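You operate a simulated robot arm through the tools that you are given. There is no shell and no other tool. Be economical: measure what you need, move in short steps, check, and stop when the job is done.

The job below is to be done with a simulated robot arm. You get a single attempt, and the scene is never put back.

## Task
Overload: set the mill dial to the amps on its cover, press Reset.
Fine: the dial cover ends closed. Where these are worked on the way, their far stop is far enough and under half their travel is too little: dial cover.

The check looks at the end state, three seconds after you hand in, the way a careful person would. Anything else that was tipped, shoved, dropped, spilled or broken makes it a failure. A push-on lid holds only when it is set on centred and level and pressed home; a screw cap is set on level and turned clockwise until tight.

## Robot
A 7-joint arm with a two-finger parallel gripper on a trunk, on a base that drives. Base frame: it is fixed to the floor where the robot stands at the start and does not move with it; the origin is under the middle of the robot, x ahead of it, y to its left, z up. Lengths are in mm, angles in rad, forces in N, time in s.
With the tool pointing down near the work surface it reaches from about 240 to 720 mm from the robot's upright axis, wherever it stands. Its first joint turns from -2.007 to 2.007 rad. Places, roughly: big stop button [600, 100, 1200]; blower dial [500, 0, 1200]; blower start button [600, 100, 1400]; blower stop button [600, 100, 1300]; dial cover [500, -100, 1200]; feeder dial [500, -200, 1200]; feeder start button [500, -100, 1400]; feeder stop button [500, -100, 1300]; mill start button [600, 0, 1400]; mill stop button [600, 0, 1300]; mode switch [500, -200, 1400]. Payload 3.91 kg.
The tool frame sits at the grasp point between the pads (the TCP): z along the fingers, y along the line on which they close. The tips reach 30 mm beyond it. The gripper opens to 110 mm. The fingers are 20 mm wide and 10 mm thick; the gripper's body (48 by 112 mm) begins 55 mm behind the TCP.
Orientation is told as [roll, pitch, yaw] about the base's x, y, z axes, in that order, counted from this pose: with the fingers straight down and closing along the base's y, the tool's x points along the base's -x, its y along +y and its z along -z.

## Interface
- The arm moves only by the tool arm_command. Its argument "rows" is a list of rows, each an object (a shift or turn left out is 0, a gripper value left out holds the last) with "linear": the shift along the tool's x, y, z in mm, a list of three; "dr": the turn, a rotation vector about the tool's x, y, z in rad, a list of three; "claw": the opening, from 0 (shut) to 1 (fully open). In form: [{"linear": [x, y, z], "dr": [ax, ay, az], "claw": claw}, ...]. A call has 1 to 10 rows; each row is the pose to reach, as a shift and turn from the pose commanded when the call began, along the tool's axes at that moment. Rows are played at 5 a second. More than 50 mm and 0.15 rad between two rows, or a gripper value outside its range, and nothing of the call is played. Where a pose cannot be reached the arm comes as near as it can. A force on the tool above 90 N (or 10 N above the force at the start of the call, whichever is more), or a blocked arm, ends the call early, and 0.2 s more pass. The fingers move at their own pace (about 108 mm/s each) and stop on an object; they squeeze with about 38 N. The grip force told is the motor's: it shows also when the fingers shut on nothing. Time passes only in rows, and 0.2 s behind the last, so rows that repeat a pose let the fingers close. It gives the time, the measured TCP pose, the force on the tool (base axes), the opening and the grip force at its end, in the units of the frame above (readings bear some noise), with the torque about the TCP (base axes, N m) and any sound that the robot's microphone picked up.
- Cameras (640 x 400 px; columns grow to the right, rows downward): "scene" is now at [23, 114.1, 1687.3]; the picture's right is [-0.41, -0.91, 0.00], its down [-0.46, 0.21, -0.87] and it looks along [0.79, -0.36, -0.50] (base axes); focal length 262 px, centre (320, 200). "wrist" rides on the gripper at [72, 17, -103] in the tool frame; the picture's right is [-0.23, 0.97, 0.00], its down [-0.76, -0.18, -0.62] and it looks along [-0.61, -0.14, 0.78] (tool axes); focal length 222 px, centre (320, 200). There is no depth. A picture from a camera that has moved, and an enlarged one, comes with that camera's place and axes in the base frame and with its lens.
- get_image(camera): a new picture of that camera. The clock stands still meanwhile.
- raise_lower(by): slides the trunk up (or, below 0, down) by that many mm; the arm and the scene camera ride with it, the base frame stays. It gives what a move gives, with no picture.
- drive_base(legs): drives the robot by 1 to 6 legs, each [ahead, turn to the left] in mm and rad, along the robot's own axes; the way and the turn of a leg run together, so that a leg with both is an arc; at most 1500 mm and 3.142 rad a leg. The arm and the cameras ride along, it lands a little off, and it stops where it bumps. It gives what a move gives.
- head_to(pan, tilt): turns the head with the scene camera to pan (to the left, within 2.705 rad either way) and tilt (down, from -0.506 to 1.204), counted from straight ahead of the robot. It gives what a move gives.
- inspect(camera, box): a new picture of the part [left, top, right, bottom] of that camera's present view, enlarged. The clock stands still meanwhile.
- finish_job(): hands the job in; it is judged then, once.

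Work in short steps. Places have to be worked out from the pictures, the camera data and where the tool is seen: move nearer, look again, correct. Check each grasp and each placing, and mend what went wrong. You have 120 turns and 90 pictures in all, those below and enlarged ones among them. Open the gripper and draw the arm clear of the work before you hand the job in, unless the task says otherwise; then end with one line.

The tools are called as a command line: name --argument value ..., lists and objects as JSON in quotes. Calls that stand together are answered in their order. arm_command: Moves the arm, as the interface text tells. Its arguments: {"type":"object","properties":{"rows":{"type":"array","items":{"type":"object","properties":{"linear":{"type":"array","items":{"type":"number"}},"dr":{"type":"array","items":{"type":"number"}},"claw":{"type":"number"}}}}},"required":["rows"]} The other tools are called the same way: raise_lower (by) slides the trunk up or down; drive_base (legs) drives the base; head_to (pan, tilt) turns the head that bears the scene camera; get_image (camera) takes a picture; inspect (camera, box) takes an enlarged picture of a part of a camera's view; finish_job () hands the job in.

At the start:

```text
t: 0.0
tcp_pos: [402.3, -99.4, 1503.7]
tool_rot: [-0.001, 0.0, 0.0]
ft_force: [0.0, -0.5, 0.1]
torque: [0.02, -0.04, -0.02]
finger_gap: 110.1
gripper_force: 0.0
trunk travel left (down, up): [-775.0, 215.0]
robot x, y, heading: [1.5, -4.8, 0.002]
head pan, tilt: [-0.428, 0.525]
```

scene: 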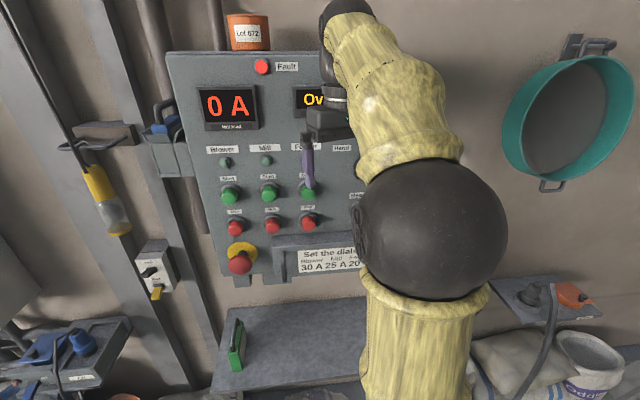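
wrist: 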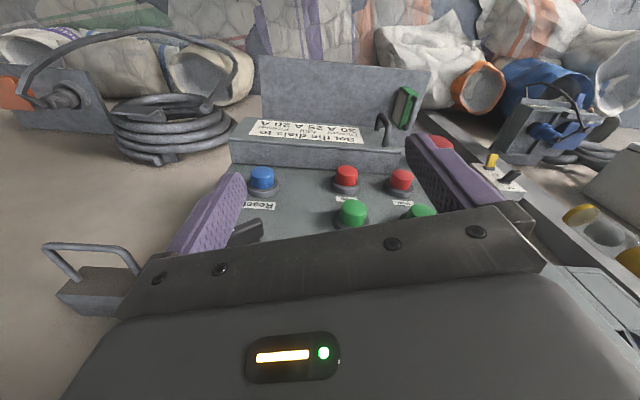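

The cover label looks readable; I'll enlarge it and the control area.

inspect --camera "scene" --box '[200, 130, 380, 290]'

inspect --camera "wrist" --box '[220, 50, 460, 230]'

```text
2.50 times, centred on (290, 210) of scene
camera zoom: at [23.0, 114.1, 1687.3], right [-0.41, -0.91, 0.0], down [-0.46, 0.21, -0.87], along [0.79, -0.36, -0.5], focal length 656 px, centre (395, 175)
```

zoom: 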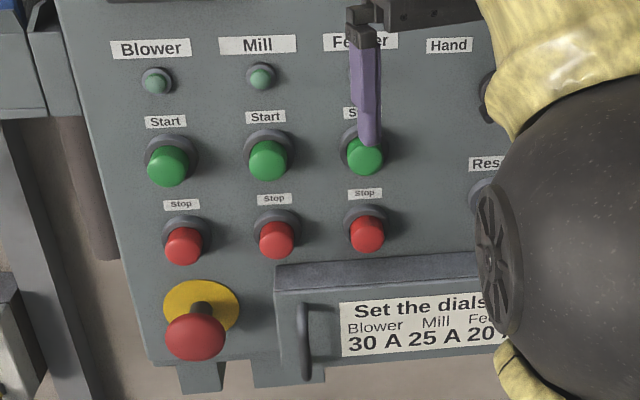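

```text
2.22 times, centred on (340, 140) of wrist
camera zoom: at [329.8, -81.4, 1606.0], right [0.23, 0.97, 0.0], down [0.76, -0.18, 0.62], along [0.61, -0.14, -0.78], focal length 494 px, centre (276, 333)
```

zoom: 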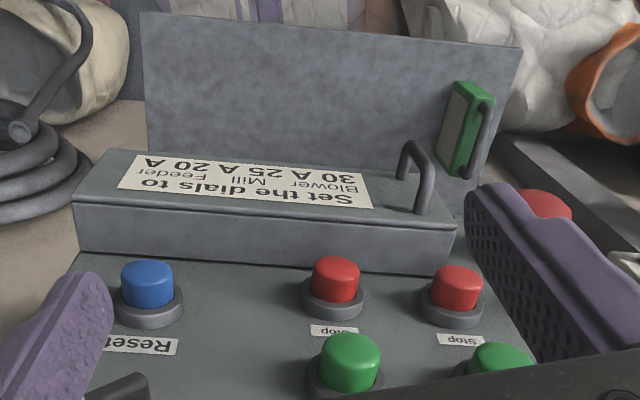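

Cover says Mill 25 A. Triangulating the stop buttons gives a vertical panel whose inward normal is about (0.95,-0.31,0). I'll back off and face the panel square to get a clear view.

drive_base --legs '[[-80, 0], [0, -0.311], [-150, 0]]'

head_to --pan 0.1 --tilt 0.5

get_image --camera "scene"

get_image --camera "wrist"

```text
t: 3.6
tcp_pos: [130.3, -174.8, 1503.6]
tool_rot: [0.0, 0.0, -0.327]
ft_force: [-1.1, 0.7, 0.7]
torque: [-0.02, -0.01, 0.03]
finger_gap: 110.0
gripper_force: 0.1
trunk travel left (down, up): [-775.0, 215.0]
robot x, y, heading: [-218.1, 45.8, -0.332]
head pan, tilt: [-0.428, 0.525]
```

```text
t: 4.5
tcp_pos: [132.0, -175.8, 1504.2]
tool_rot: [0.002, 0.0, -0.326]
ft_force: [0.3, 0.5, 0.3]
torque: [-0.01, 0.0, 0.06]
finger_gap: 109.6
gripper_force: 0.0
trunk travel left (down, up): [-775.0, 215.0]
robot x, y, heading: [-215.0, 42.5, -0.329]
head pan, tilt: [0.099, 0.499]
```

```text
85 pictures are left
camera scene: at [-135.5, 189.5, 1689.6], right [-0.23, -0.97, 0.0], down [-0.47, 0.11, -0.88], along [0.86, -0.2, -0.48], focal length 262 px, centre (320, 200)
```

scene: 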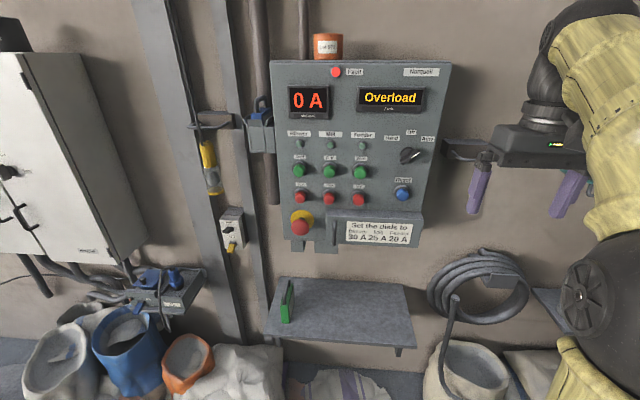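

```text
84 pictures are left
camera wrist: at [68.9, -135.4, 1606.1], right [0.53, 0.85, 0.0], down [0.66, -0.41, 0.62], along [0.53, -0.33, -0.78], focal length 222 px, centre (320, 200)
```

wrist: 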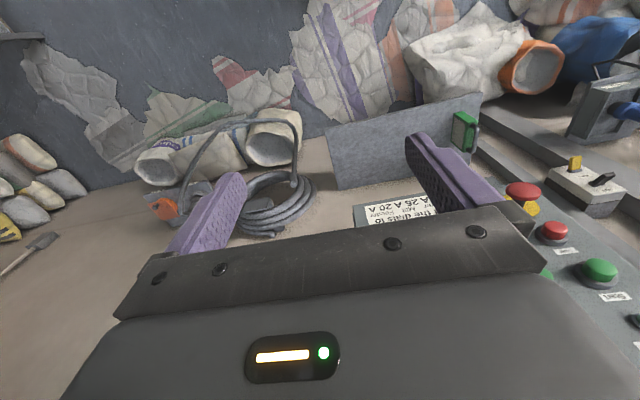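

inspect --camera "scene" --box '[260, 130, 460, 260]'

inspect --camera "scene" --box '[260, 30, 460, 160]'

```text
3.08 times, centred on (360, 195) of scene
camera zoom: at [-135.5, 189.5, 1689.6], right [-0.23, -0.97, 0.0], down [-0.47, 0.11, -0.88], along [0.86, -0.2, -0.48], focal length 807 px, centre (197, 215)
```

zoom: 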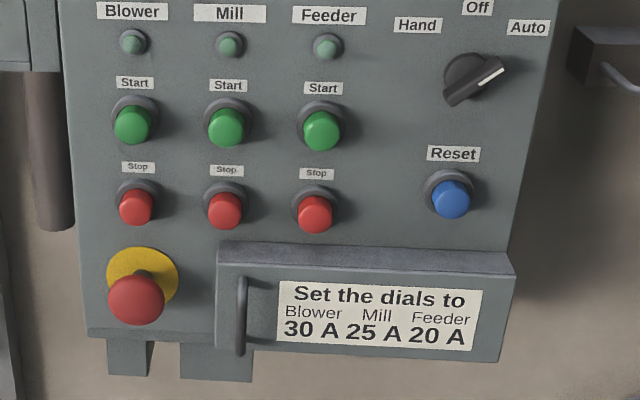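

```text
3.08 times, centred on (360, 95) of scene
camera zoom: at [-135.5, 189.5, 1689.6], right [-0.23, -0.97, 0.0], down [-0.47, 0.11, -0.88], along [0.86, -0.2, -0.48], focal length 807 px, centre (197, 523)
```

zoom: 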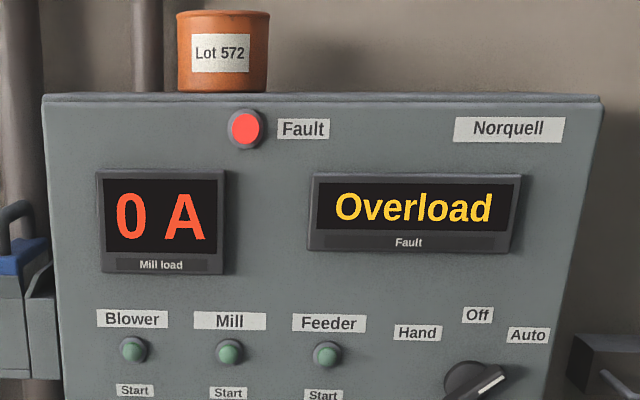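

Handle bar estimated (panel coords: depth D along inward normal, u to the right) at D≈465, u≈-151, z≈1215. I'll lower the trunk so the arm works at cover height.

raise_lower --by -290

arm_command --rows '[{"linear": [-10, 0, 0], "dr": [0, -0.14, 0], "claw": 0.4}, {"linear": [-20, 0, 0], "dr": [0, -0.28, 0]}, {"linear": [-30, 0, 0], "dr": [0, -0.42, 0]}, {"linear": [-40, 0, 0], "dr": [0, -0.56, 0]}, {"linear": [-50, 0, 0], "dr": [0, -0.7, 0]}, {"linear": [-60, 0, 0], "dr": [0, -0.84, 0]}, {"linear": [-70, 0, 0], "dr": [0, -0.98, 0]}, {"linear": [-80, 0, 0], "dr": [0, -1.12, 0]}, {"linear": [-90, 0, 0], "dr": [0, -1.26, 0]}, {"linear": [-100, 0, 0], "dr": [0, -1.4, 0]}]'

```text
t: 7.5
tcp_pos: [131.0, -175.5, 1214.2]
tool_rot: [0.001, -0.001, -0.327]
ft_force: [-0.4, -1.0, 0.3]
torque: [0.02, -0.02, 0.01]
finger_gap: 109.9
gripper_force: 0.1
trunk travel left (down, up): [-485.0, 505.0]
robot x, y, heading: [-216.6, 47.4, -0.326]
head pan, tilt: [0.099, 0.499]
```

```text
t: 9.7
tcp_pos: [225.3, -202.5, 1212.5]
tool_rot: [0.005, -1.35, -0.323]
ft_force: [0.1, 0.2, -0.8]
torque: [0.0, 0.04, -0.01]
finger_gap: 43.9
gripper_force: 0.0
out of reach, approached as far as the arm can: row 10
trunk travel left (down, up): [-485.0, 505.0]
robot x, y, heading: [-217.1, 47.0, -0.327]
head pan, tilt: [0.099, 0.499]
```

Last row slightly out of reach (wrist limit when folded). Move left toward the handle and a little forward, then finish the tilt.

arm_command --rows '[{"linear": [0, 45, 0]}, {"linear": [0, 90, 0]}, {"linear": [0, 135, 0]}, {"linear": [0, 180, 0]}, {"linear": [0, 225, 0]}, {"linear": [0, 265, 0]}, {"linear": [-4, 265, 20], "dr": [0, -0.07, 0]}, {"linear": [-8, 265, 50], "dr": [0, -0.17, 0]}]'

get_image --camera "wrist"

get_image --camera "scene"

```text
t: 11.5
tcp_pos: [352.4, 29.2, 1208.4]
tool_rot: [0.472, -1.497, -0.799]
ft_force: [-0.3, 1.0, 2.7]
torque: [-0.02, 0.14, -0.1]
finger_gap: 44.1
gripper_force: 0.0
out of reach, approached as far as the arm can: row 4
trunk travel left (down, up): [-485.0, 505.0]
robot x, y, heading: [-218.4, 47.3, -0.327]
head pan, tilt: [0.099, 0.499]
```

```text
81 pictures are left
camera wrist: at [257.2, 82.6, 1142.4], right [0.33, 0.91, 0.26], down [-0.61, -0.01, 0.79], along [0.72, -0.42, 0.55], focal length 222 px, centre (320, 200)
```

wrist: 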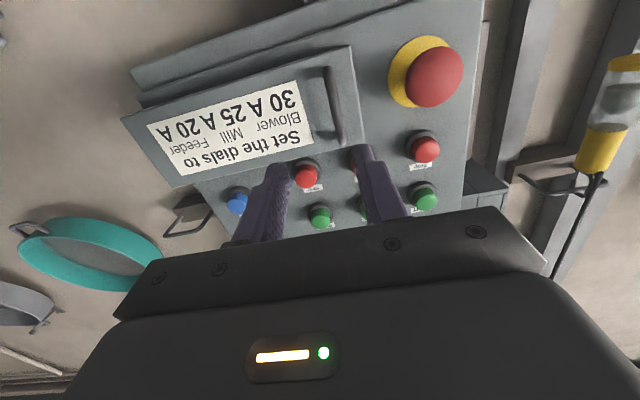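

```text
80 pictures are left
camera scene: at [-134.8, 189.6, 1399.5], right [-0.23, -0.97, 0.0], down [-0.47, 0.11, -0.88], along [0.85, -0.2, -0.48], focal length 262 px, centre (320, 200)
```

scene: 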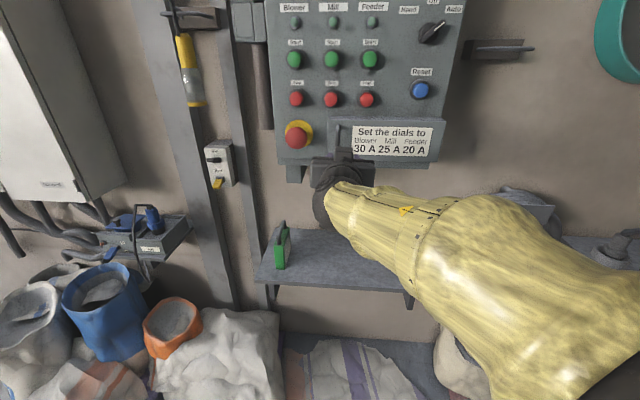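

Tool is nearly square to the panel; TCP at D≈327, u≈-136; bar at u≈-151. Approach to D≈430 first and look.

arm_command --rows '[{"linear": [-1, 18, 20], "dr": [0, -0.03, 0]}, {"linear": [-3, 18, 50], "dr": [0, -0.06, 0]}, {"linear": [-6, 18, 75], "dr": [0, -0.06, 0]}, {"linear": [-6, 18, 92], "dr": [0, -0.06, 0]}]'

get_image --camera "wrist"

inspect --camera "scene" --box '[260, 90, 460, 220]'

```text
t: 12.5
tcp_pos: [449.2, 20.9, 1213.5]
tool_rot: [2.941, -1.561, 3.028]
ft_force: [0.2, -0.4, 0.9]
torque: [0.0, 0.04, 0.02]
finger_gap: 43.9
gripper_force: 0.0
trunk travel left (down, up): [-485.0, 505.0]
robot x, y, heading: [-216.5, 46.3, -0.324]
head pan, tilt: [0.099, 0.499]
```

```text
79 pictures are left
camera wrist: at [356.9, 70.4, 1137.9], right [0.3, 0.93, 0.23], down [-0.65, 0.03, 0.76], along [0.69, -0.38, 0.61], focal length 222 px, centre (320, 200)
```

wrist: 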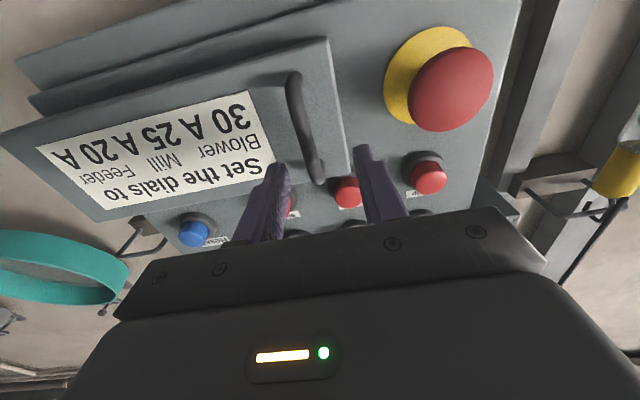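

```text
3.08 times, centred on (360, 155) of scene
camera zoom: at [-135.3, 189.7, 1399.6], right [-0.23, -0.97, 0.0], down [-0.47, 0.11, -0.88], along [0.86, -0.2, -0.48], focal length 807 px, centre (197, 338)
```

zoom: 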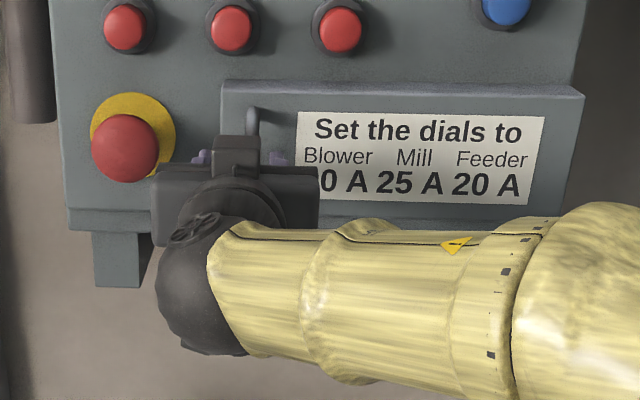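

Bar at u≈-152; TCP at u≈-157, D≈421. Shift 5 mm right and advance to D≈456, fingers straddling the bar.

arm_command --rows '[{"linear": [4, -5, 12]}, {"linear": [6, -5, 24]}, {"linear": [6, -5, 35]}]'

get_image --camera "wrist"

```text
t: 13.3
tcp_pos: [479.5, 4.5, 1206.9]
tool_rot: [2.908, -1.562, 3.059]
ft_force: [0.5, 0.0, -0.3]
torque: [-0.01, -0.01, -0.01]
finger_gap: 43.8
gripper_force: 0.0
trunk travel left (down, up): [-485.0, 505.0]
robot x, y, heading: [-217.1, 47.8, -0.327]
head pan, tilt: [0.099, 0.499]
```

```text
77 pictures are left
camera wrist: at [387.0, 52.7, 1133.0], right [0.3, 0.93, 0.23], down [-0.65, 0.03, 0.76], along [0.69, -0.38, 0.61], focal length 222 px, centre (320, 200)
```

wrist: 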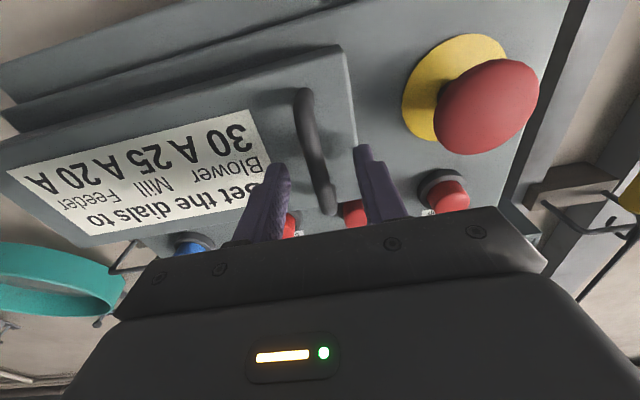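

The bar runs between the fingertips with no contact yet. Close on it.

arm_command --rows '[{"linear": [0, 0, 4], "claw": 0}, {"linear": [0, 0, 4], "claw": 0}, {"linear": [0, 0, 4], "claw": 0}]'

inspect --camera "wrist" --box '[200, 40, 460, 240]'

```text
t: 14.1
tcp_pos: [481.2, 4.3, 1207.5]
tool_rot: [2.915, -1.56, 3.053]
ft_force: [-10.0, 0.2, -5.4]
torque: [-0.21, -0.19, -0.01]
finger_gap: 10.7
gripper_force: 45.2
trunk travel left (down, up): [-485.0, 505.0]
robot x, y, heading: [-216.9, 48.4, -0.328]
head pan, tilt: [0.099, 0.499]
```

```text
2.00 times, centred on (330, 140) of wrist
camera zoom: at [389.4, 52.0, 1133.6], right [0.3, 0.93, 0.23], down [-0.66, 0.03, 0.76], along [0.69, -0.38, 0.61], focal length 444 px, centre (300, 320)
```

zoom: 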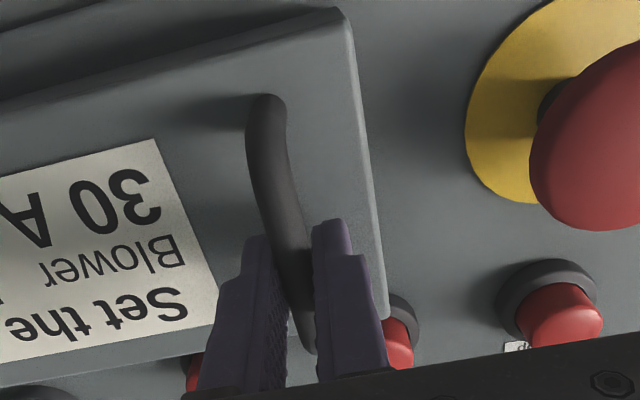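

Gripped (10.7 mm gap). Pull out 20 mm to find the motion type.

arm_command --rows '[{"linear": [0, 0, -4]}, {"linear": [0, 0, -12]}, {"linear": [0, 0, -20]}]'

get_image --camera "wrist"

inspect --camera "scene" --box '[260, 90, 460, 220]'

```text
t: 14.9
tcp_pos: [465.2, 2.8, 1208.6]
tool_rot: [2.74, -1.562, -3.064]
ft_force: [2.2, -15.1, 1.1]
torque: [-0.01, 0.7, -0.18]
finger_gap: 10.7
gripper_force: 45.3
trunk travel left (down, up): [-485.0, 505.0]
robot x, y, heading: [-218.1, 47.3, -0.327]
head pan, tilt: [0.099, 0.499]
```

```text
75 pictures are left
camera wrist: at [372.2, 52.8, 1133.7], right [0.31, 0.92, 0.23], down [-0.65, 0.03, 0.76], along [0.69, -0.38, 0.61], focal length 222 px, centre (320, 200)
```

wrist: 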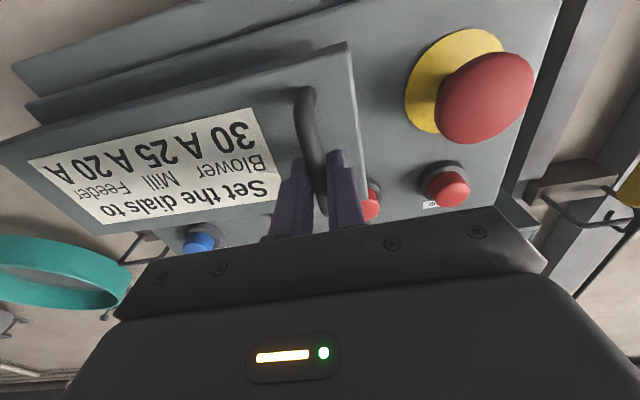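

```text
3.08 times, centred on (360, 155) of scene
camera zoom: at [-134.9, 187.1, 1399.9], right [-0.23, -0.97, 0.0], down [-0.47, 0.11, -0.88], along [0.86, -0.2, -0.48], focal length 807 px, centre (197, 338)
```

zoom: 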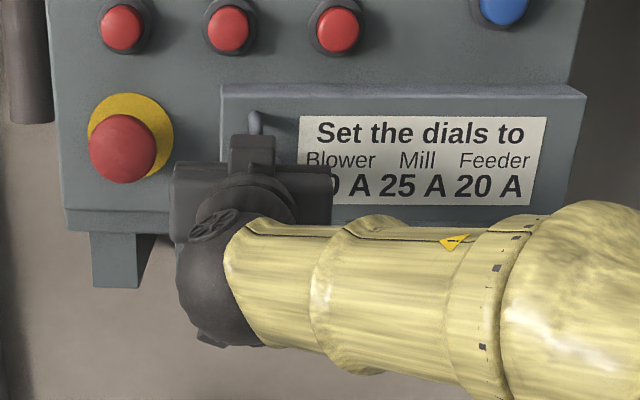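

The tool feels a rightward pull as it comes out, consistent with a hinge on the cover's right edge (u≈110). I'll follow the arc while yawing.

arm_command --rows '[{"linear": [0, -6, -10], "dr": [-0.06, 0, 0]}, {"linear": [0, -13, -22], "dr": [-0.12, 0, 0]}, {"linear": [0, -25, -46], "dr": [-0.2, 0, 0]}, {"linear": [0, -39, -69], "dr": [-0.28, 0, 0]}]'

get_image --camera "wrist"

get_image --camera "scene"

```text
t: 15.9
tcp_pos: [397.6, -7.7, 1189.8]
tool_rot: [0.595, -1.545, -0.614]
ft_force: [13.0, -61.2, -26.8]
torque: [-0.84, -0.23, -0.86]
finger_gap: 10.9
gripper_force: 44.8
trunk travel left (down, up): [-485.0, 505.0]
robot x, y, heading: [-217.7, 47.5, -0.33]
head pan, tilt: [0.099, 0.499]
```

```text
73 pictures are left
camera wrist: at [292.3, 12.9, 1118.8], right [0.02, 0.97, 0.24], down [-0.61, -0.18, 0.77], along [0.79, -0.17, 0.59], focal length 222 px, centre (320, 200)
```

wrist: 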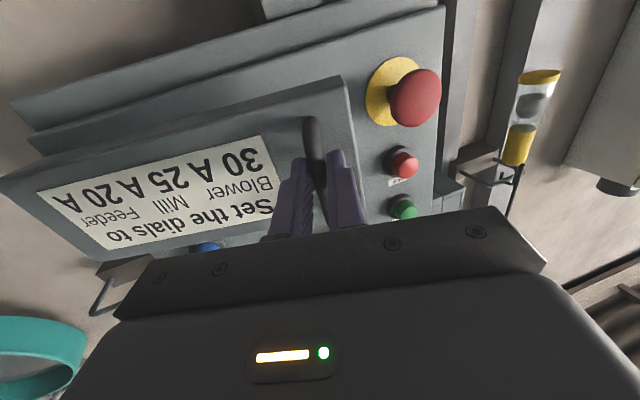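

```text
72 pictures are left
camera scene: at [-129.8, 178.0, 1400.1], right [-0.23, -0.97, -0.01], down [-0.47, 0.12, -0.88], along [0.85, -0.19, -0.48], focal length 262 px, centre (320, 200)
```

scene: 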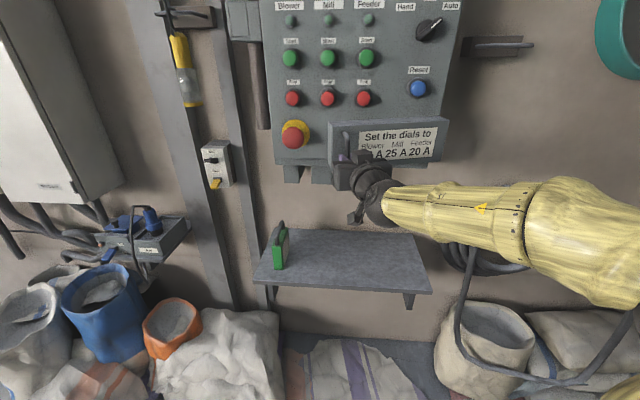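

High side force; check closely how the cover is moving.

inspect --camera "scene" --box '[260, 80, 460, 210]'

inspect --camera "wrist" --box '[0, 0, 460, 288]'

```text
3.08 times, centred on (360, 145) of scene
camera zoom: at [-129.8, 178.0, 1400.1], right [-0.23, -0.97, -0.01], down [-0.47, 0.12, -0.88], along [0.85, -0.19, -0.48], focal length 807 px, centre (197, 369)
```

zoom: 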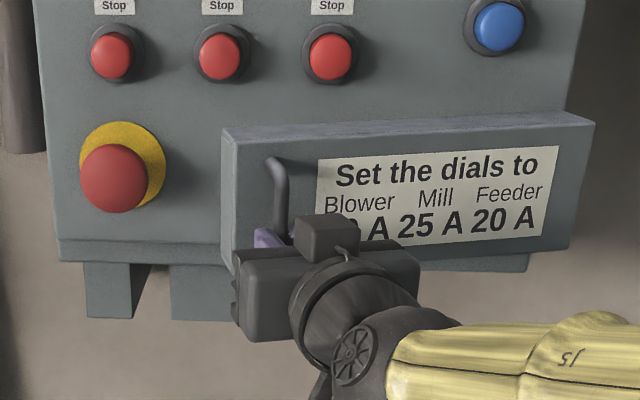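

```text
1.39 times, centred on (230, 144) of wrist
camera zoom: at [292.3, 12.9, 1118.8], right [0.02, 0.97, 0.24], down [-0.61, -0.18, 0.77], along [0.79, -0.17, 0.59], focal length 308 px, centre (445, 278)
```

zoom: 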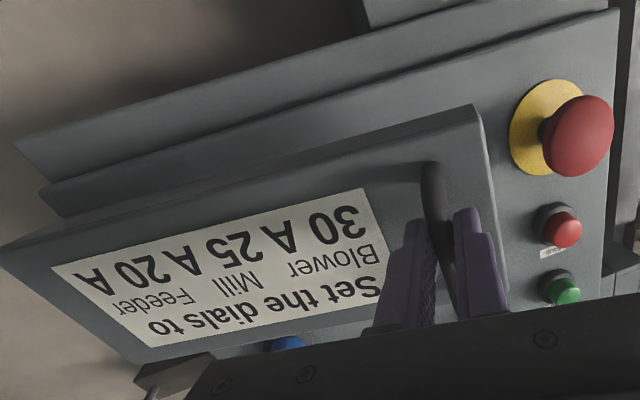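

Cover is swinging on its right-edge hinge, opened ~0.25 rad. The side force says to yield more to the right and down; ease that way.

arm_command --rows '[{"linear": [4, -8, 0]}, {"linear": [6, -15, 0]}]'

```text
t: 16.5
tcp_pos: [386.7, -11.5, 1194.9]
tool_rot: [-1.013, -1.562, 0.996]
ft_force: [-5.8, 19.9, -35.7]
torque: [0.45, 0.49, 0.42]
finger_gap: 10.5
gripper_force: 44.9
trunk travel left (down, up): [-485.0, 505.0]
robot x, y, heading: [-217.6, 45.6, -0.321]
head pan, tilt: [0.099, 0.499]
```

arm_command --rows '[{"linear": [5, 3, 0]}, {"linear": [10, 4, 0]}]'

```text
t: 17.1
tcp_pos: [382.4, -11.5, 1195.1]
tool_rot: [-2.777, -1.554, 2.749]
ft_force: [-6.7, 24.1, 11.5]
torque: [0.38, 1.01, 0.49]
finger_gap: 10.6
gripper_force: 44.4
trunk travel left (down, up): [-485.0, 505.0]
robot x, y, heading: [-217.7, 50.4, -0.327]
head pan, tilt: [0.099, 0.499]
```

Radius about hinge is consistent (~267 mm), open ≈0.38 rad. Continue the arc.

arm_command --rows '[{"linear": [0, -5, -14], "dr": [-0.05, 0, 0]}, {"linear": [0, -11, -29], "dr": [-0.1, 0, 0]}, {"linear": [0, -17, -40], "dr": [-0.14, 0, 0]}, {"linear": [0, -24, -52], "dr": [-0.18, 0, 0]}, {"linear": [0, -32, -63], "dr": [-0.22, 0, 0]}, {"linear": [0, -40, -74], "dr": [-0.26, 0, 0]}, {"linear": [0, -49, -84], "dr": [-0.3, 0, 0]}, {"linear": [0, -58, -94], "dr": [-0.34, 0, 0]}]'

get_image --camera "wrist"

get_image --camera "scene"

```text
t: 18.9
tcp_pos: [286.5, -70.5, 1193.3]
tool_rot: [-2.82, -1.555, 3.127]
ft_force: [0.8, -0.8, 34.8]
torque: [0.54, -0.84, -0.06]
finger_gap: 10.8
gripper_force: 45.1
trunk travel left (down, up): [-485.0, 505.0]
robot x, y, heading: [-215.5, 48.6, -0.326]
head pan, tilt: [0.099, 0.499]
```

```text
69 pictures are left
camera wrist: at [183.8, -85.1, 1117.8], right [-0.3, 0.93, 0.22], down [-0.55, -0.36, 0.75], along [0.78, 0.1, 0.62], focal length 222 px, centre (320, 200)
```

wrist: 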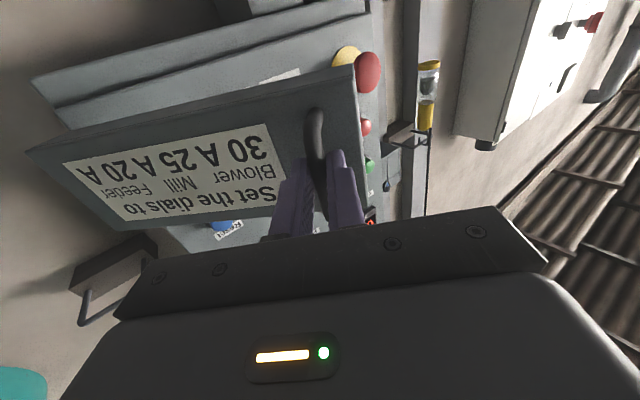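

```text
68 pictures are left
camera scene: at [-138.5, 189.9, 1399.8], right [-0.23, -0.97, 0.0], down [-0.46, 0.11, -0.88], along [0.86, -0.2, -0.48], focal length 262 px, centre (320, 200)
```

scene: 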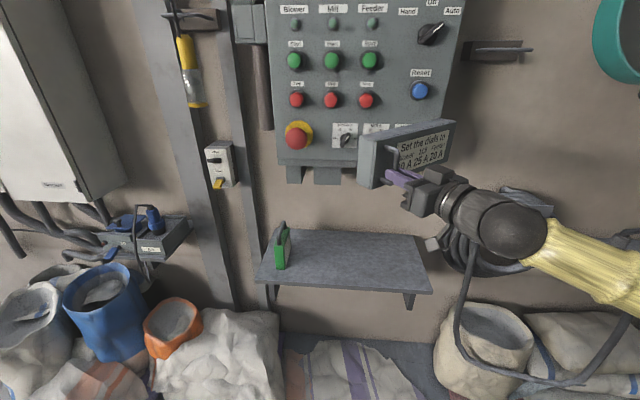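

Dials are appearing; open ≈0.8 rad. Continue to ~1.3 rad.

arm_command --rows '[{"linear": [-3, -4, -11], "dr": [-0.03, 0, 0]}, {"linear": [-4, -9, -21], "dr": [-0.06, 0, 0]}, {"linear": [-4, -16, -33], "dr": [-0.1, 0, 0]}, {"linear": [-4, -23, -44], "dr": [-0.14, 0, 0]}, {"linear": [-4, -31, -55], "dr": [-0.18, 0, 0]}, {"linear": [-4, -39, -65], "dr": [-0.22, 0, 0]}, {"linear": [-4, -48, -75], "dr": [-0.26, 0, 0]}, {"linear": [-4, -57, -85], "dr": [-0.3, 0, 0]}, {"linear": [-4, -66, -94], "dr": [-0.34, 0, 0]}, {"linear": [-4, -76, -103], "dr": [-0.38, 0, 0]}]'

get_image --camera "scene"

```text
t: 21.1
tcp_pos: [215.0, -175.3, 1192.2]
tool_rot: [-2.523, -1.56, -3.073]
ft_force: [10.3, -5.0, 9.4]
torque: [0.9, -0.61, -0.3]
finger_gap: 10.8
gripper_force: 45.2
trunk travel left (down, up): [-485.0, 505.0]
robot x, y, heading: [-215.4, 46.9, -0.329]
head pan, tilt: [0.099, 0.499]
```

```text
67 pictures are left
camera scene: at [-134.8, 188.9, 1399.6], right [-0.23, -0.97, 0.0], down [-0.47, 0.11, -0.88], along [0.86, -0.2, -0.48], focal length 262 px, centre (320, 200)
```

scene: 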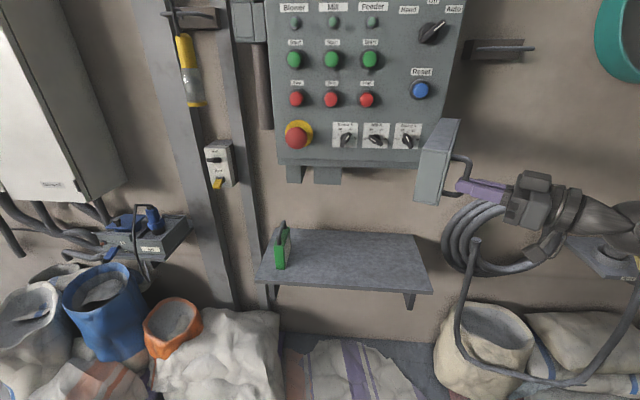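

All three dials are exposed. A little further, to be safely past half travel.

arm_command --rows '[{"linear": [0, -12, -17], "dr": [-0.06, 0, 0]}, {"linear": [0, -24, -33], "dr": [-0.12, 0, 0]}, {"linear": [0, -38, -48], "dr": [-0.18, 0, 0]}, {"linear": [0, -51, -63], "dr": [-0.24, 0, 0]}]'

get_image --camera "scene"

inspect --camera "scene" --box '[310, 100, 440, 184]'

```text
t: 22.1
tcp_pos: [196.1, -254.9, 1193.0]
tool_rot: [-1.773, -1.56, 2.701]
ft_force: [-26.5, 3.4, -26.4]
torque: [-0.25, 0.62, 0.32]
finger_gap: 10.5
gripper_force: 45.1
trunk travel left (down, up): [-485.0, 505.0]
robot x, y, heading: [-217.7, 47.8, -0.328]
head pan, tilt: [0.099, 0.499]
```

```text
66 pictures are left
camera scene: at [-138.1, 188.8, 1399.6], right [-0.23, -0.97, 0.0], down [-0.46, 0.11, -0.88], along [0.86, -0.2, -0.48], focal length 262 px, centre (320, 200)
```

scene: 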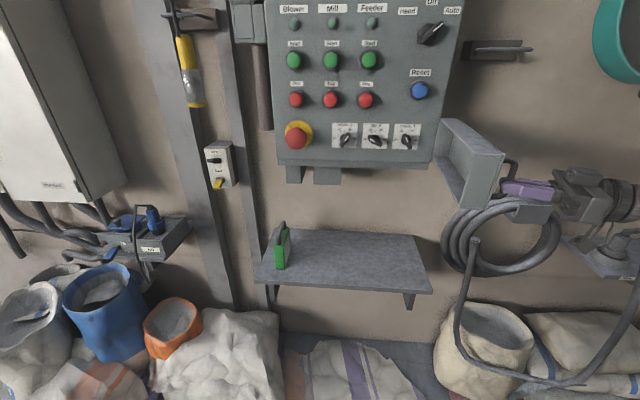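

```text
4.76 times, centred on (375, 142) of scene
camera zoom: at [-138.1, 188.8, 1399.6], right [-0.23, -0.97, 0.0], down [-0.46, 0.11, -0.88], along [0.86, -0.2, -0.48], focal length 1249 px, centre (58, 476)
```

zoom: 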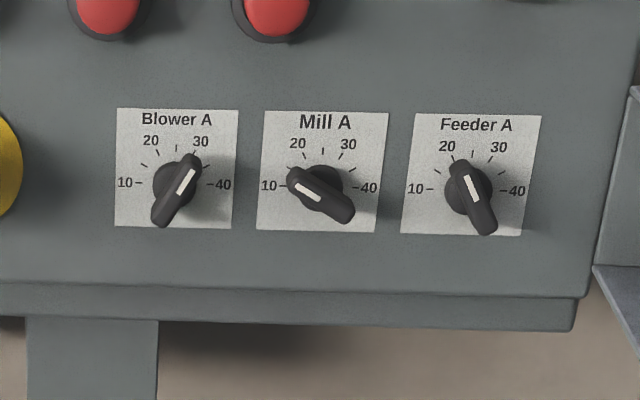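

Cover open ≈1.6 rad; the mill dial points at ~15, and 25 is straight up. Release the handle and back off to the right.

arm_command --rows '[{"claw": 0.4}, {"claw": 0.4}, {"linear": [0, 0, -25]}, {"linear": [0, 0, -55]}, {"linear": [0, 0, -80]}]'

get_image --camera "scene"

get_image --camera "wrist"

```text
t: 23.3
tcp_pos: [151.6, -317.4, 1193.3]
tool_rot: [-2.181, -1.56, 3.102]
ft_force: [-0.9, -1.0, 0.0]
torque: [0.02, -0.03, 0.06]
finger_gap: 44.1
gripper_force: 0.1
trunk travel left (down, up): [-485.0, 505.0]
robot x, y, heading: [-215.8, 47.8, -0.321]
head pan, tilt: [0.099, 0.499]
```

```text
64 pictures are left
camera scene: at [-135.8, 189.5, 1399.6], right [-0.22, -0.97, 0.0], down [-0.47, 0.11, -0.88], along [0.86, -0.2, -0.48], focal length 262 px, centre (320, 200)
```

scene: 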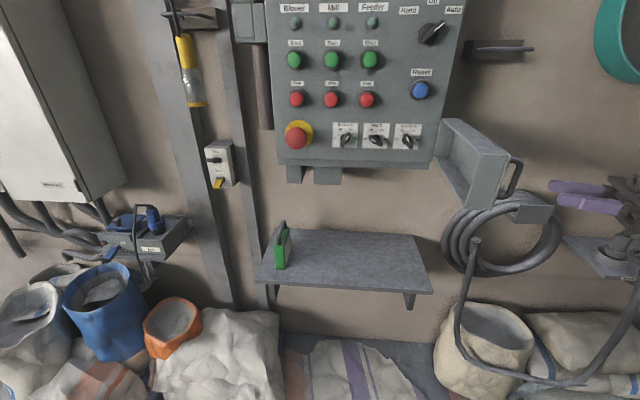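

```text
63 pictures are left
camera wrist: at [75.5, -389.0, 1119.6], right [-0.78, 0.59, 0.22], down [-0.24, -0.6, 0.76], along [0.58, 0.54, 0.61], focal length 222 px, centre (320, 200)
```

wrist: 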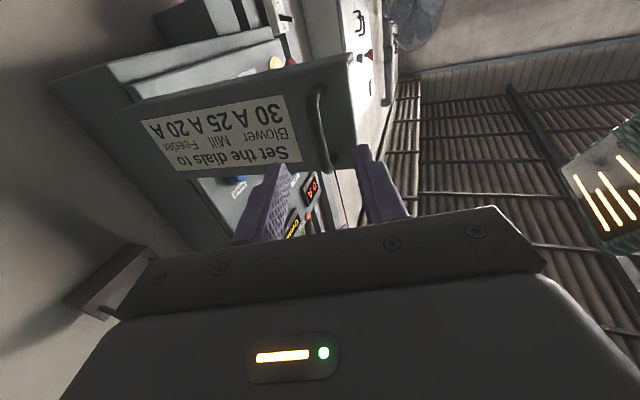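

Cover stays open. Back the base 170 mm so the arm can swing back to face the dials clear of the cover.

drive_base --legs '[[-170, 0]]'

arm_command --rows '[{"linear": [0, 0, 20], "dr": [0.14, 0, 0]}, {"linear": [0, -10, 50], "dr": [0.28, 0, 0]}, {"linear": [0, -20, 80], "dr": [0.42, 0, 0]}, {"linear": [0, -30, 110], "dr": [0.56, 0, 0]}, {"linear": [0, -40, 140], "dr": [0.7, 0, 0]}, {"linear": [0, -50, 170], "dr": [0.84, 0, 0]}, {"linear": [0, -60, 200], "dr": [0.98, 0, 0]}, {"linear": [0, -70, 230], "dr": [1.11, 0, 0]}, {"linear": [0, -80, 260], "dr": [1.23, 0, 0]}]'

get_image --camera "scene"

```text
t: 24.5
tcp_pos: [61.6, -287.6, 1193.3]
tool_rot: [-2.223, -1.562, -3.134]
ft_force: [0.0, -1.0, 0.5]
torque: [-0.01, 0.0, 0.06]
finger_gap: 43.9
gripper_force: 0.1
trunk travel left (down, up): [-485.0, 505.0]
robot x, y, heading: [-307.0, 77.6, -0.329]
head pan, tilt: [0.099, 0.499]
stopped in leg 1: the robot was blocked; the commanded pose is now the measured one
```

```text
t: 26.1
tcp_pos: [205.6, -146.6, 1195.1]
tool_rot: [-1.083, -1.555, 1.139]
ft_force: [-54.7, 32.8, 15.1]
torque: [-0.03, -0.09, 3.11]
finger_gap: 51.3
gripper_force: 6.6
trunk travel left (down, up): [-485.0, 505.0]
robot x, y, heading: [-305.9, 79.6, -0.33]
head pan, tilt: [0.099, 0.499]
stopped in row 7: the force on the tool passed its limit at 109 N (the readings are from after the stop); the commanded pose is now the measured one
```

```text
62 pictures are left
camera scene: at [-238.9, 227.1, 1400.2], right [-0.22, -0.97, 0.0], down [-0.46, 0.1, -0.88], along [0.86, -0.2, -0.47], focal length 262 px, centre (320, 200)
```

scene: 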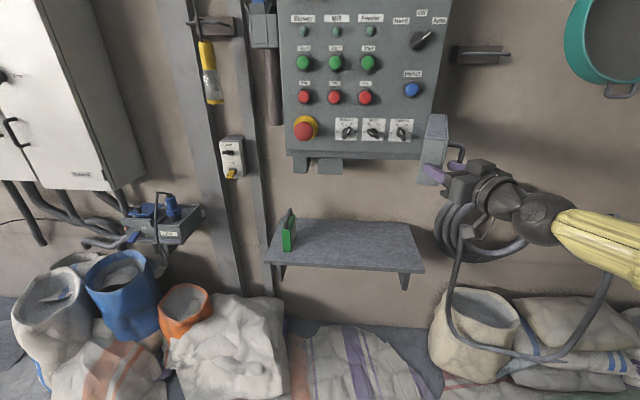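

The base was blocked after 90 mm, so the gripper touched the cover edge. Back straight off along the tool axis.

arm_command --rows '[{"linear": [0, 0, -20]}, {"linear": [0, 0, -50]}, {"linear": [0, 0, -80]}]'

get_image --camera "wrist"

get_image --camera "scene"

```text
t: 26.9
tcp_pos: [135.2, -163.6, 1191.0]
tool_rot: [-0.189, -1.556, 0.23]
ft_force: [-0.5, 0.5, -0.2]
torque: [0.0, -0.01, -0.04]
finger_gap: 43.7
gripper_force: 0.1
trunk travel left (down, up): [-485.0, 505.0]
robot x, y, heading: [-304.9, 76.8, -0.325]
head pan, tilt: [0.099, 0.499]
```

```text
61 pictures are left
camera wrist: at [30.1, -149.7, 1117.9], right [-0.04, 0.97, 0.22], down [-0.6, -0.2, 0.77], along [0.8, -0.11, 0.6], focal length 222 px, centre (320, 200)
```

wrist: 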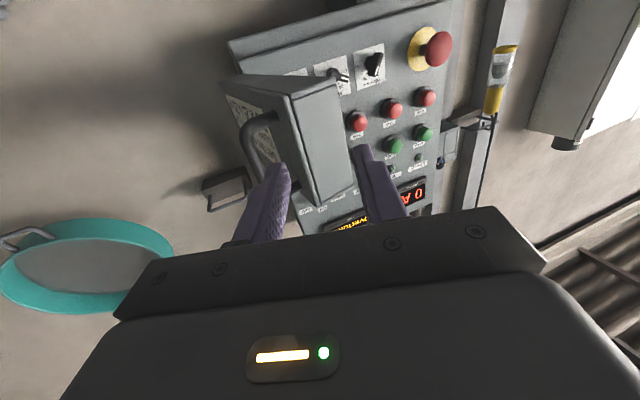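

```text
60 pictures are left
camera scene: at [-227.2, 220.8, 1399.6], right [-0.22, -0.97, 0.0], down [-0.47, 0.11, -0.88], along [0.86, -0.2, -0.48], focal length 262 px, centre (320, 200)
```

scene: 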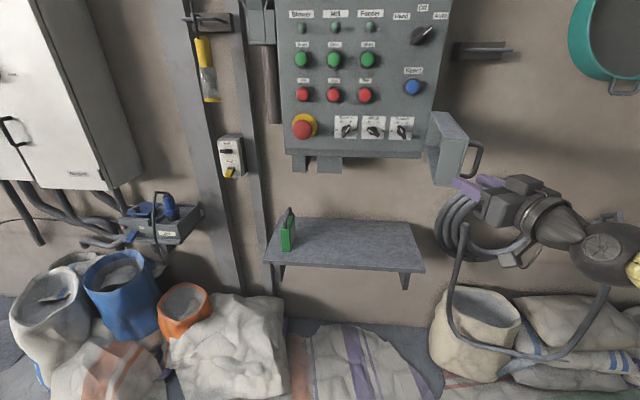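

Cover sits near 90°, clear of the dials. Move left in front of the mill dial (u≈-46, z≈1203) and square to the panel.

arm_command --rows '[{"linear": [0, 40, 0]}, {"linear": [0, 80, 5], "dr": [0.07, 0, 0]}, {"linear": [-4, 115, 15], "dr": [0.14, 0, 0]}, {"linear": [-8, 140, 30], "dr": [0.21, 0, 0]}, {"linear": [-11, 150, 45], "dr": [0.28, 0, 0]}, {"linear": [-11, 150, 50], "dr": [0.35, 0, 0]}]'

get_image --camera "wrist"

inspect --camera "scene" --box '[280, 90, 480, 220]'

```text
t: 28.2
tcp_pos: [177.2, -9.2, 1194.5]
tool_rot: [-0.583, -1.554, 0.275]
ft_force: [-0.8, 0.2, 0.6]
torque: [0.04, 0.0, 0.01]
finger_gap: 43.9
gripper_force: 0.1
trunk travel left (down, up): [-485.0, 505.0]
robot x, y, heading: [-310.1, 78.1, -0.327]
head pan, tilt: [0.099, 0.499]
```

```text
59 pictures are left
camera wrist: at [82.6, 37.6, 1122.4], right [0.3, 0.93, 0.22], down [-0.64, 0.02, 0.77], along [0.71, -0.37, 0.6], focal length 222 px, centre (320, 200)
```

wrist: 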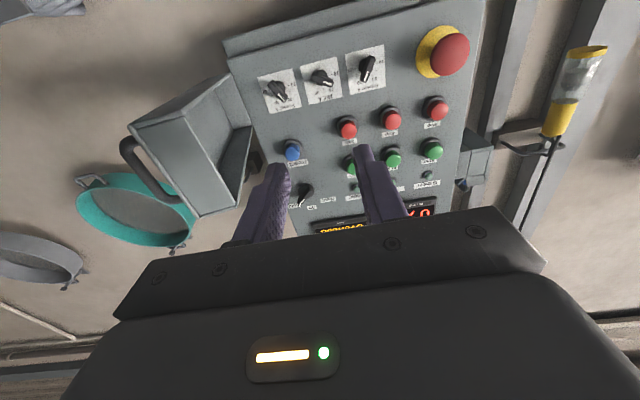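

```text
3.08 times, centred on (380, 155) of scene
camera zoom: at [-226.9, 220.8, 1399.6], right [-0.22, -0.97, 0.0], down [-0.47, 0.11, -0.88], along [0.86, -0.2, -0.48], focal length 807 px, centre (135, 338)
```

zoom: 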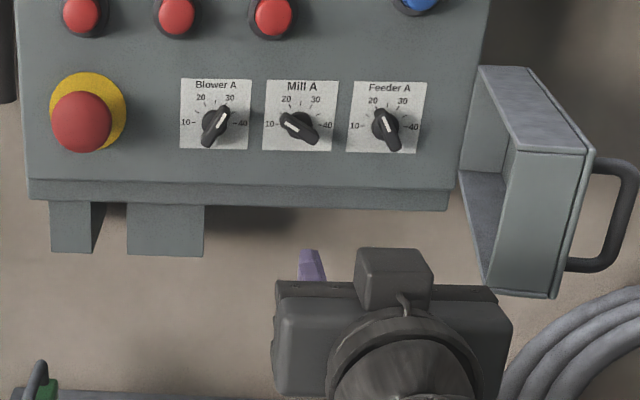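

Aligned at u≈-45, D≈171. Mill pointer is ~56° left of vertical; roll the gripper to match so the lever fits between the fingers, while advancing.

arm_command --rows '[{"linear": [-8, 2, 20], "dr": [0, 0, -0.14]}, {"linear": [-8, 2, 45], "dr": [0, 0, -0.28]}, {"linear": [-8, 2, 70], "dr": [0, 0, -0.42]}, {"linear": [-8, 2, 95], "dr": [0, 0, -0.56]}, {"linear": [-8, 2, 120], "dr": [0, 0, -0.7]}, {"linear": [-8, 2, 145], "dr": [0, 0, -0.84]}, {"linear": [-8, 2, 170], "dr": [0, 0, -0.98]}]'

get_image --camera "wrist"

get_image --camera "scene"

```text
t: 29.9
tcp_pos: [341.2, -59.2, 1200.9]
tool_rot: [-1.553, -0.576, 1.256]
ft_force: [1.1, 1.0, -0.5]
torque: [0.02, -0.01, -0.06]
finger_gap: 44.1
gripper_force: 0.1
trunk travel left (down, up): [-485.0, 505.0]
robot x, y, heading: [-306.9, 76.3, -0.326]
head pan, tilt: [0.099, 0.499]
```

```text
57 pictures are left
camera wrist: at [226.6, -76.9, 1147.6], right [0.21, 0.69, -0.69], down [-0.42, 0.7, 0.57], along [0.88, 0.17, 0.44], focal length 222 px, centre (320, 200)
```

wrist: 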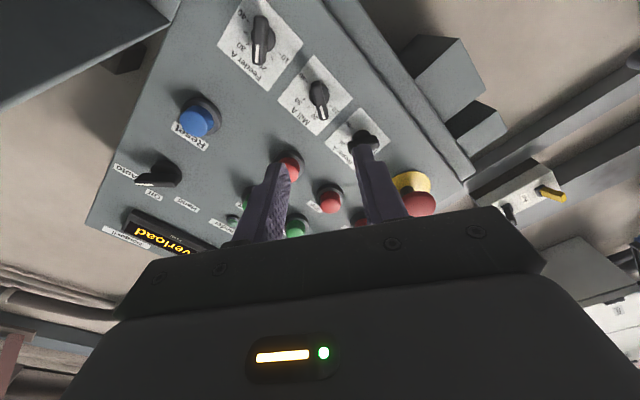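

```text
56 pictures are left
camera scene: at [-226.2, 223.2, 1399.2], right [-0.22, -0.97, 0.0], down [-0.47, 0.11, -0.88], along [0.86, -0.2, -0.48], focal length 262 px, centre (320, 200)
```

scene: 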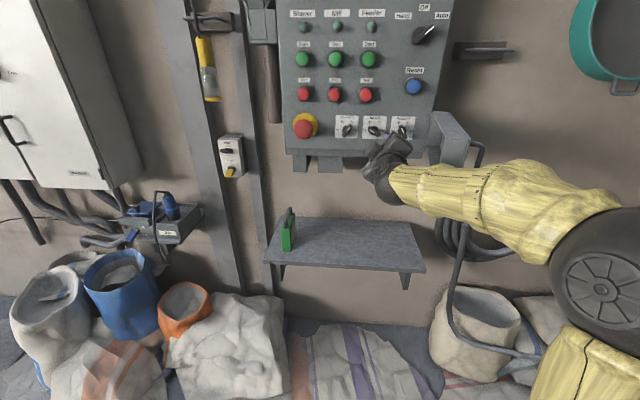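

Gripper is aligned with the lever; dial at u≈-45.5, z≈1200, knob depth D≈525–537. Advance to D≈473 and look.

arm_command --rows '[{"linear": [2, -1, 40]}, {"linear": [2, -1, 80]}, {"linear": [2, -1, 115]}, {"linear": [2, -1, 130]}]'

inspect --camera "wrist" --box '[160, 40, 480, 240]'

inspect --camera "scene" --box '[310, 90, 460, 190]'

```text
t: 30.9
tcp_pos: [463.6, -103.8, 1200.2]
tool_rot: [-1.553, -0.583, 1.255]
ft_force: [0.3, -0.6, 0.5]
torque: [-0.03, 0.0, 0.01]
finger_gap: 44.1
gripper_force: 0.1
trunk travel left (down, up): [-485.0, 505.0]
robot x, y, heading: [-308.2, 77.2, -0.324]
head pan, tilt: [0.099, 0.499]
```

```text
2.00 times, centred on (320, 140) of wrist
camera zoom: at [349.9, -120.3, 1147.3], right [0.21, 0.69, -0.69], down [-0.42, 0.7, 0.58], along [0.88, 0.17, 0.44], focal length 444 px, centre (320, 320)
```

zoom: 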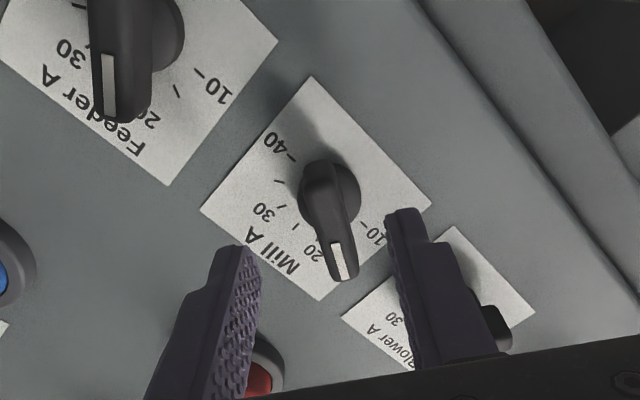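

```text
4.00 times, centred on (385, 140) of scene
camera zoom: at [-226.7, 220.8, 1399.6], right [-0.22, -0.97, 0.0], down [-0.47, 0.11, -0.88], along [0.86, -0.2, -0.48], focal length 1050 px, centre (60, 440)
```

zoom: 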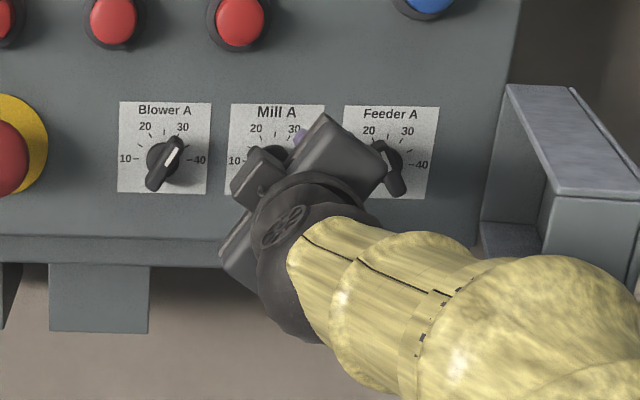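

Lever lies nicely between the fingers. Advance 26 mm in steps so tips pass the lever, then look.

arm_command --rows '[{"linear": [-1, 2, 12]}, {"linear": [-1, 2, 20]}, {"linear": [-1, 2, 26]}]'

inspect --camera "wrist" --box '[160, 40, 480, 240]'

```text
t: 31.6
tcp_pos: [489.9, -108.1, 1199.9]
tool_rot: [-1.554, -0.583, 1.255]
ft_force: [-0.2, 0.3, -0.6]
torque: [0.01, -0.03, 0.0]
finger_gap: 44.1
gripper_force: 0.1
trunk travel left (down, up): [-485.0, 505.0]
robot x, y, heading: [-309.3, 78.2, -0.326]
head pan, tilt: [0.099, 0.499]
```

```text
2.00 times, centred on (320, 140) of wrist
camera zoom: at [375.1, -125.5, 1146.1], right [0.21, 0.69, -0.69], down [-0.42, 0.7, 0.58], along [0.88, 0.17, 0.44], focal length 444 px, centre (320, 320)
```

zoom: 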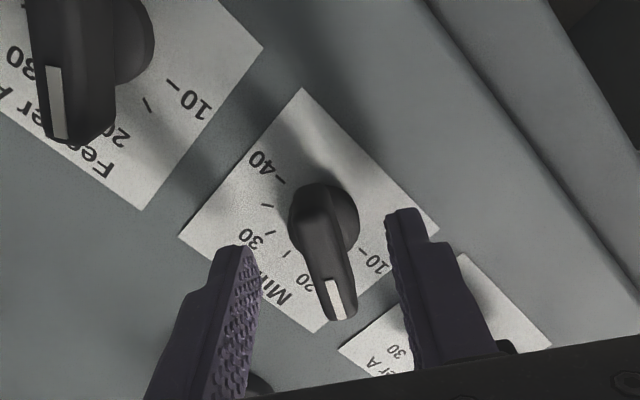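

Centered on the knob. Advance 4 mm more and close.

arm_command --rows '[{"linear": [0, 0, 4]}, {"linear": [0, 0, 4], "claw": 0.1}, {"linear": [0, 0, 4], "claw": 0}, {"linear": [0, 0, 4], "claw": 0}]'

inspect --camera "wrist" --box '[160, 40, 480, 240]'

```text
t: 32.6
tcp_pos: [494.0, -109.1, 1197.5]
tool_rot: [-1.552, -0.582, 1.254]
ft_force: [0.1, 3.2, -5.9]
torque: [-0.26, -0.81, -0.4]
finger_gap: 12.0
gripper_force: 45.2
trunk travel left (down, up): [-485.0, 505.0]
robot x, y, heading: [-310.0, 80.1, -0.323]
head pan, tilt: [0.099, 0.499]
```

```text
2.00 times, centred on (320, 140) of wrist
camera zoom: at [379.7, -126.1, 1144.6], right [0.21, 0.69, -0.69], down [-0.42, 0.7, 0.58], along [0.88, 0.17, 0.44], focal length 444 px, centre (320, 320)
```

zoom: 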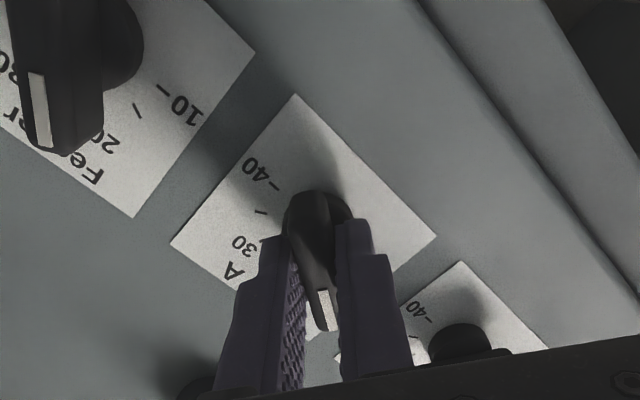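

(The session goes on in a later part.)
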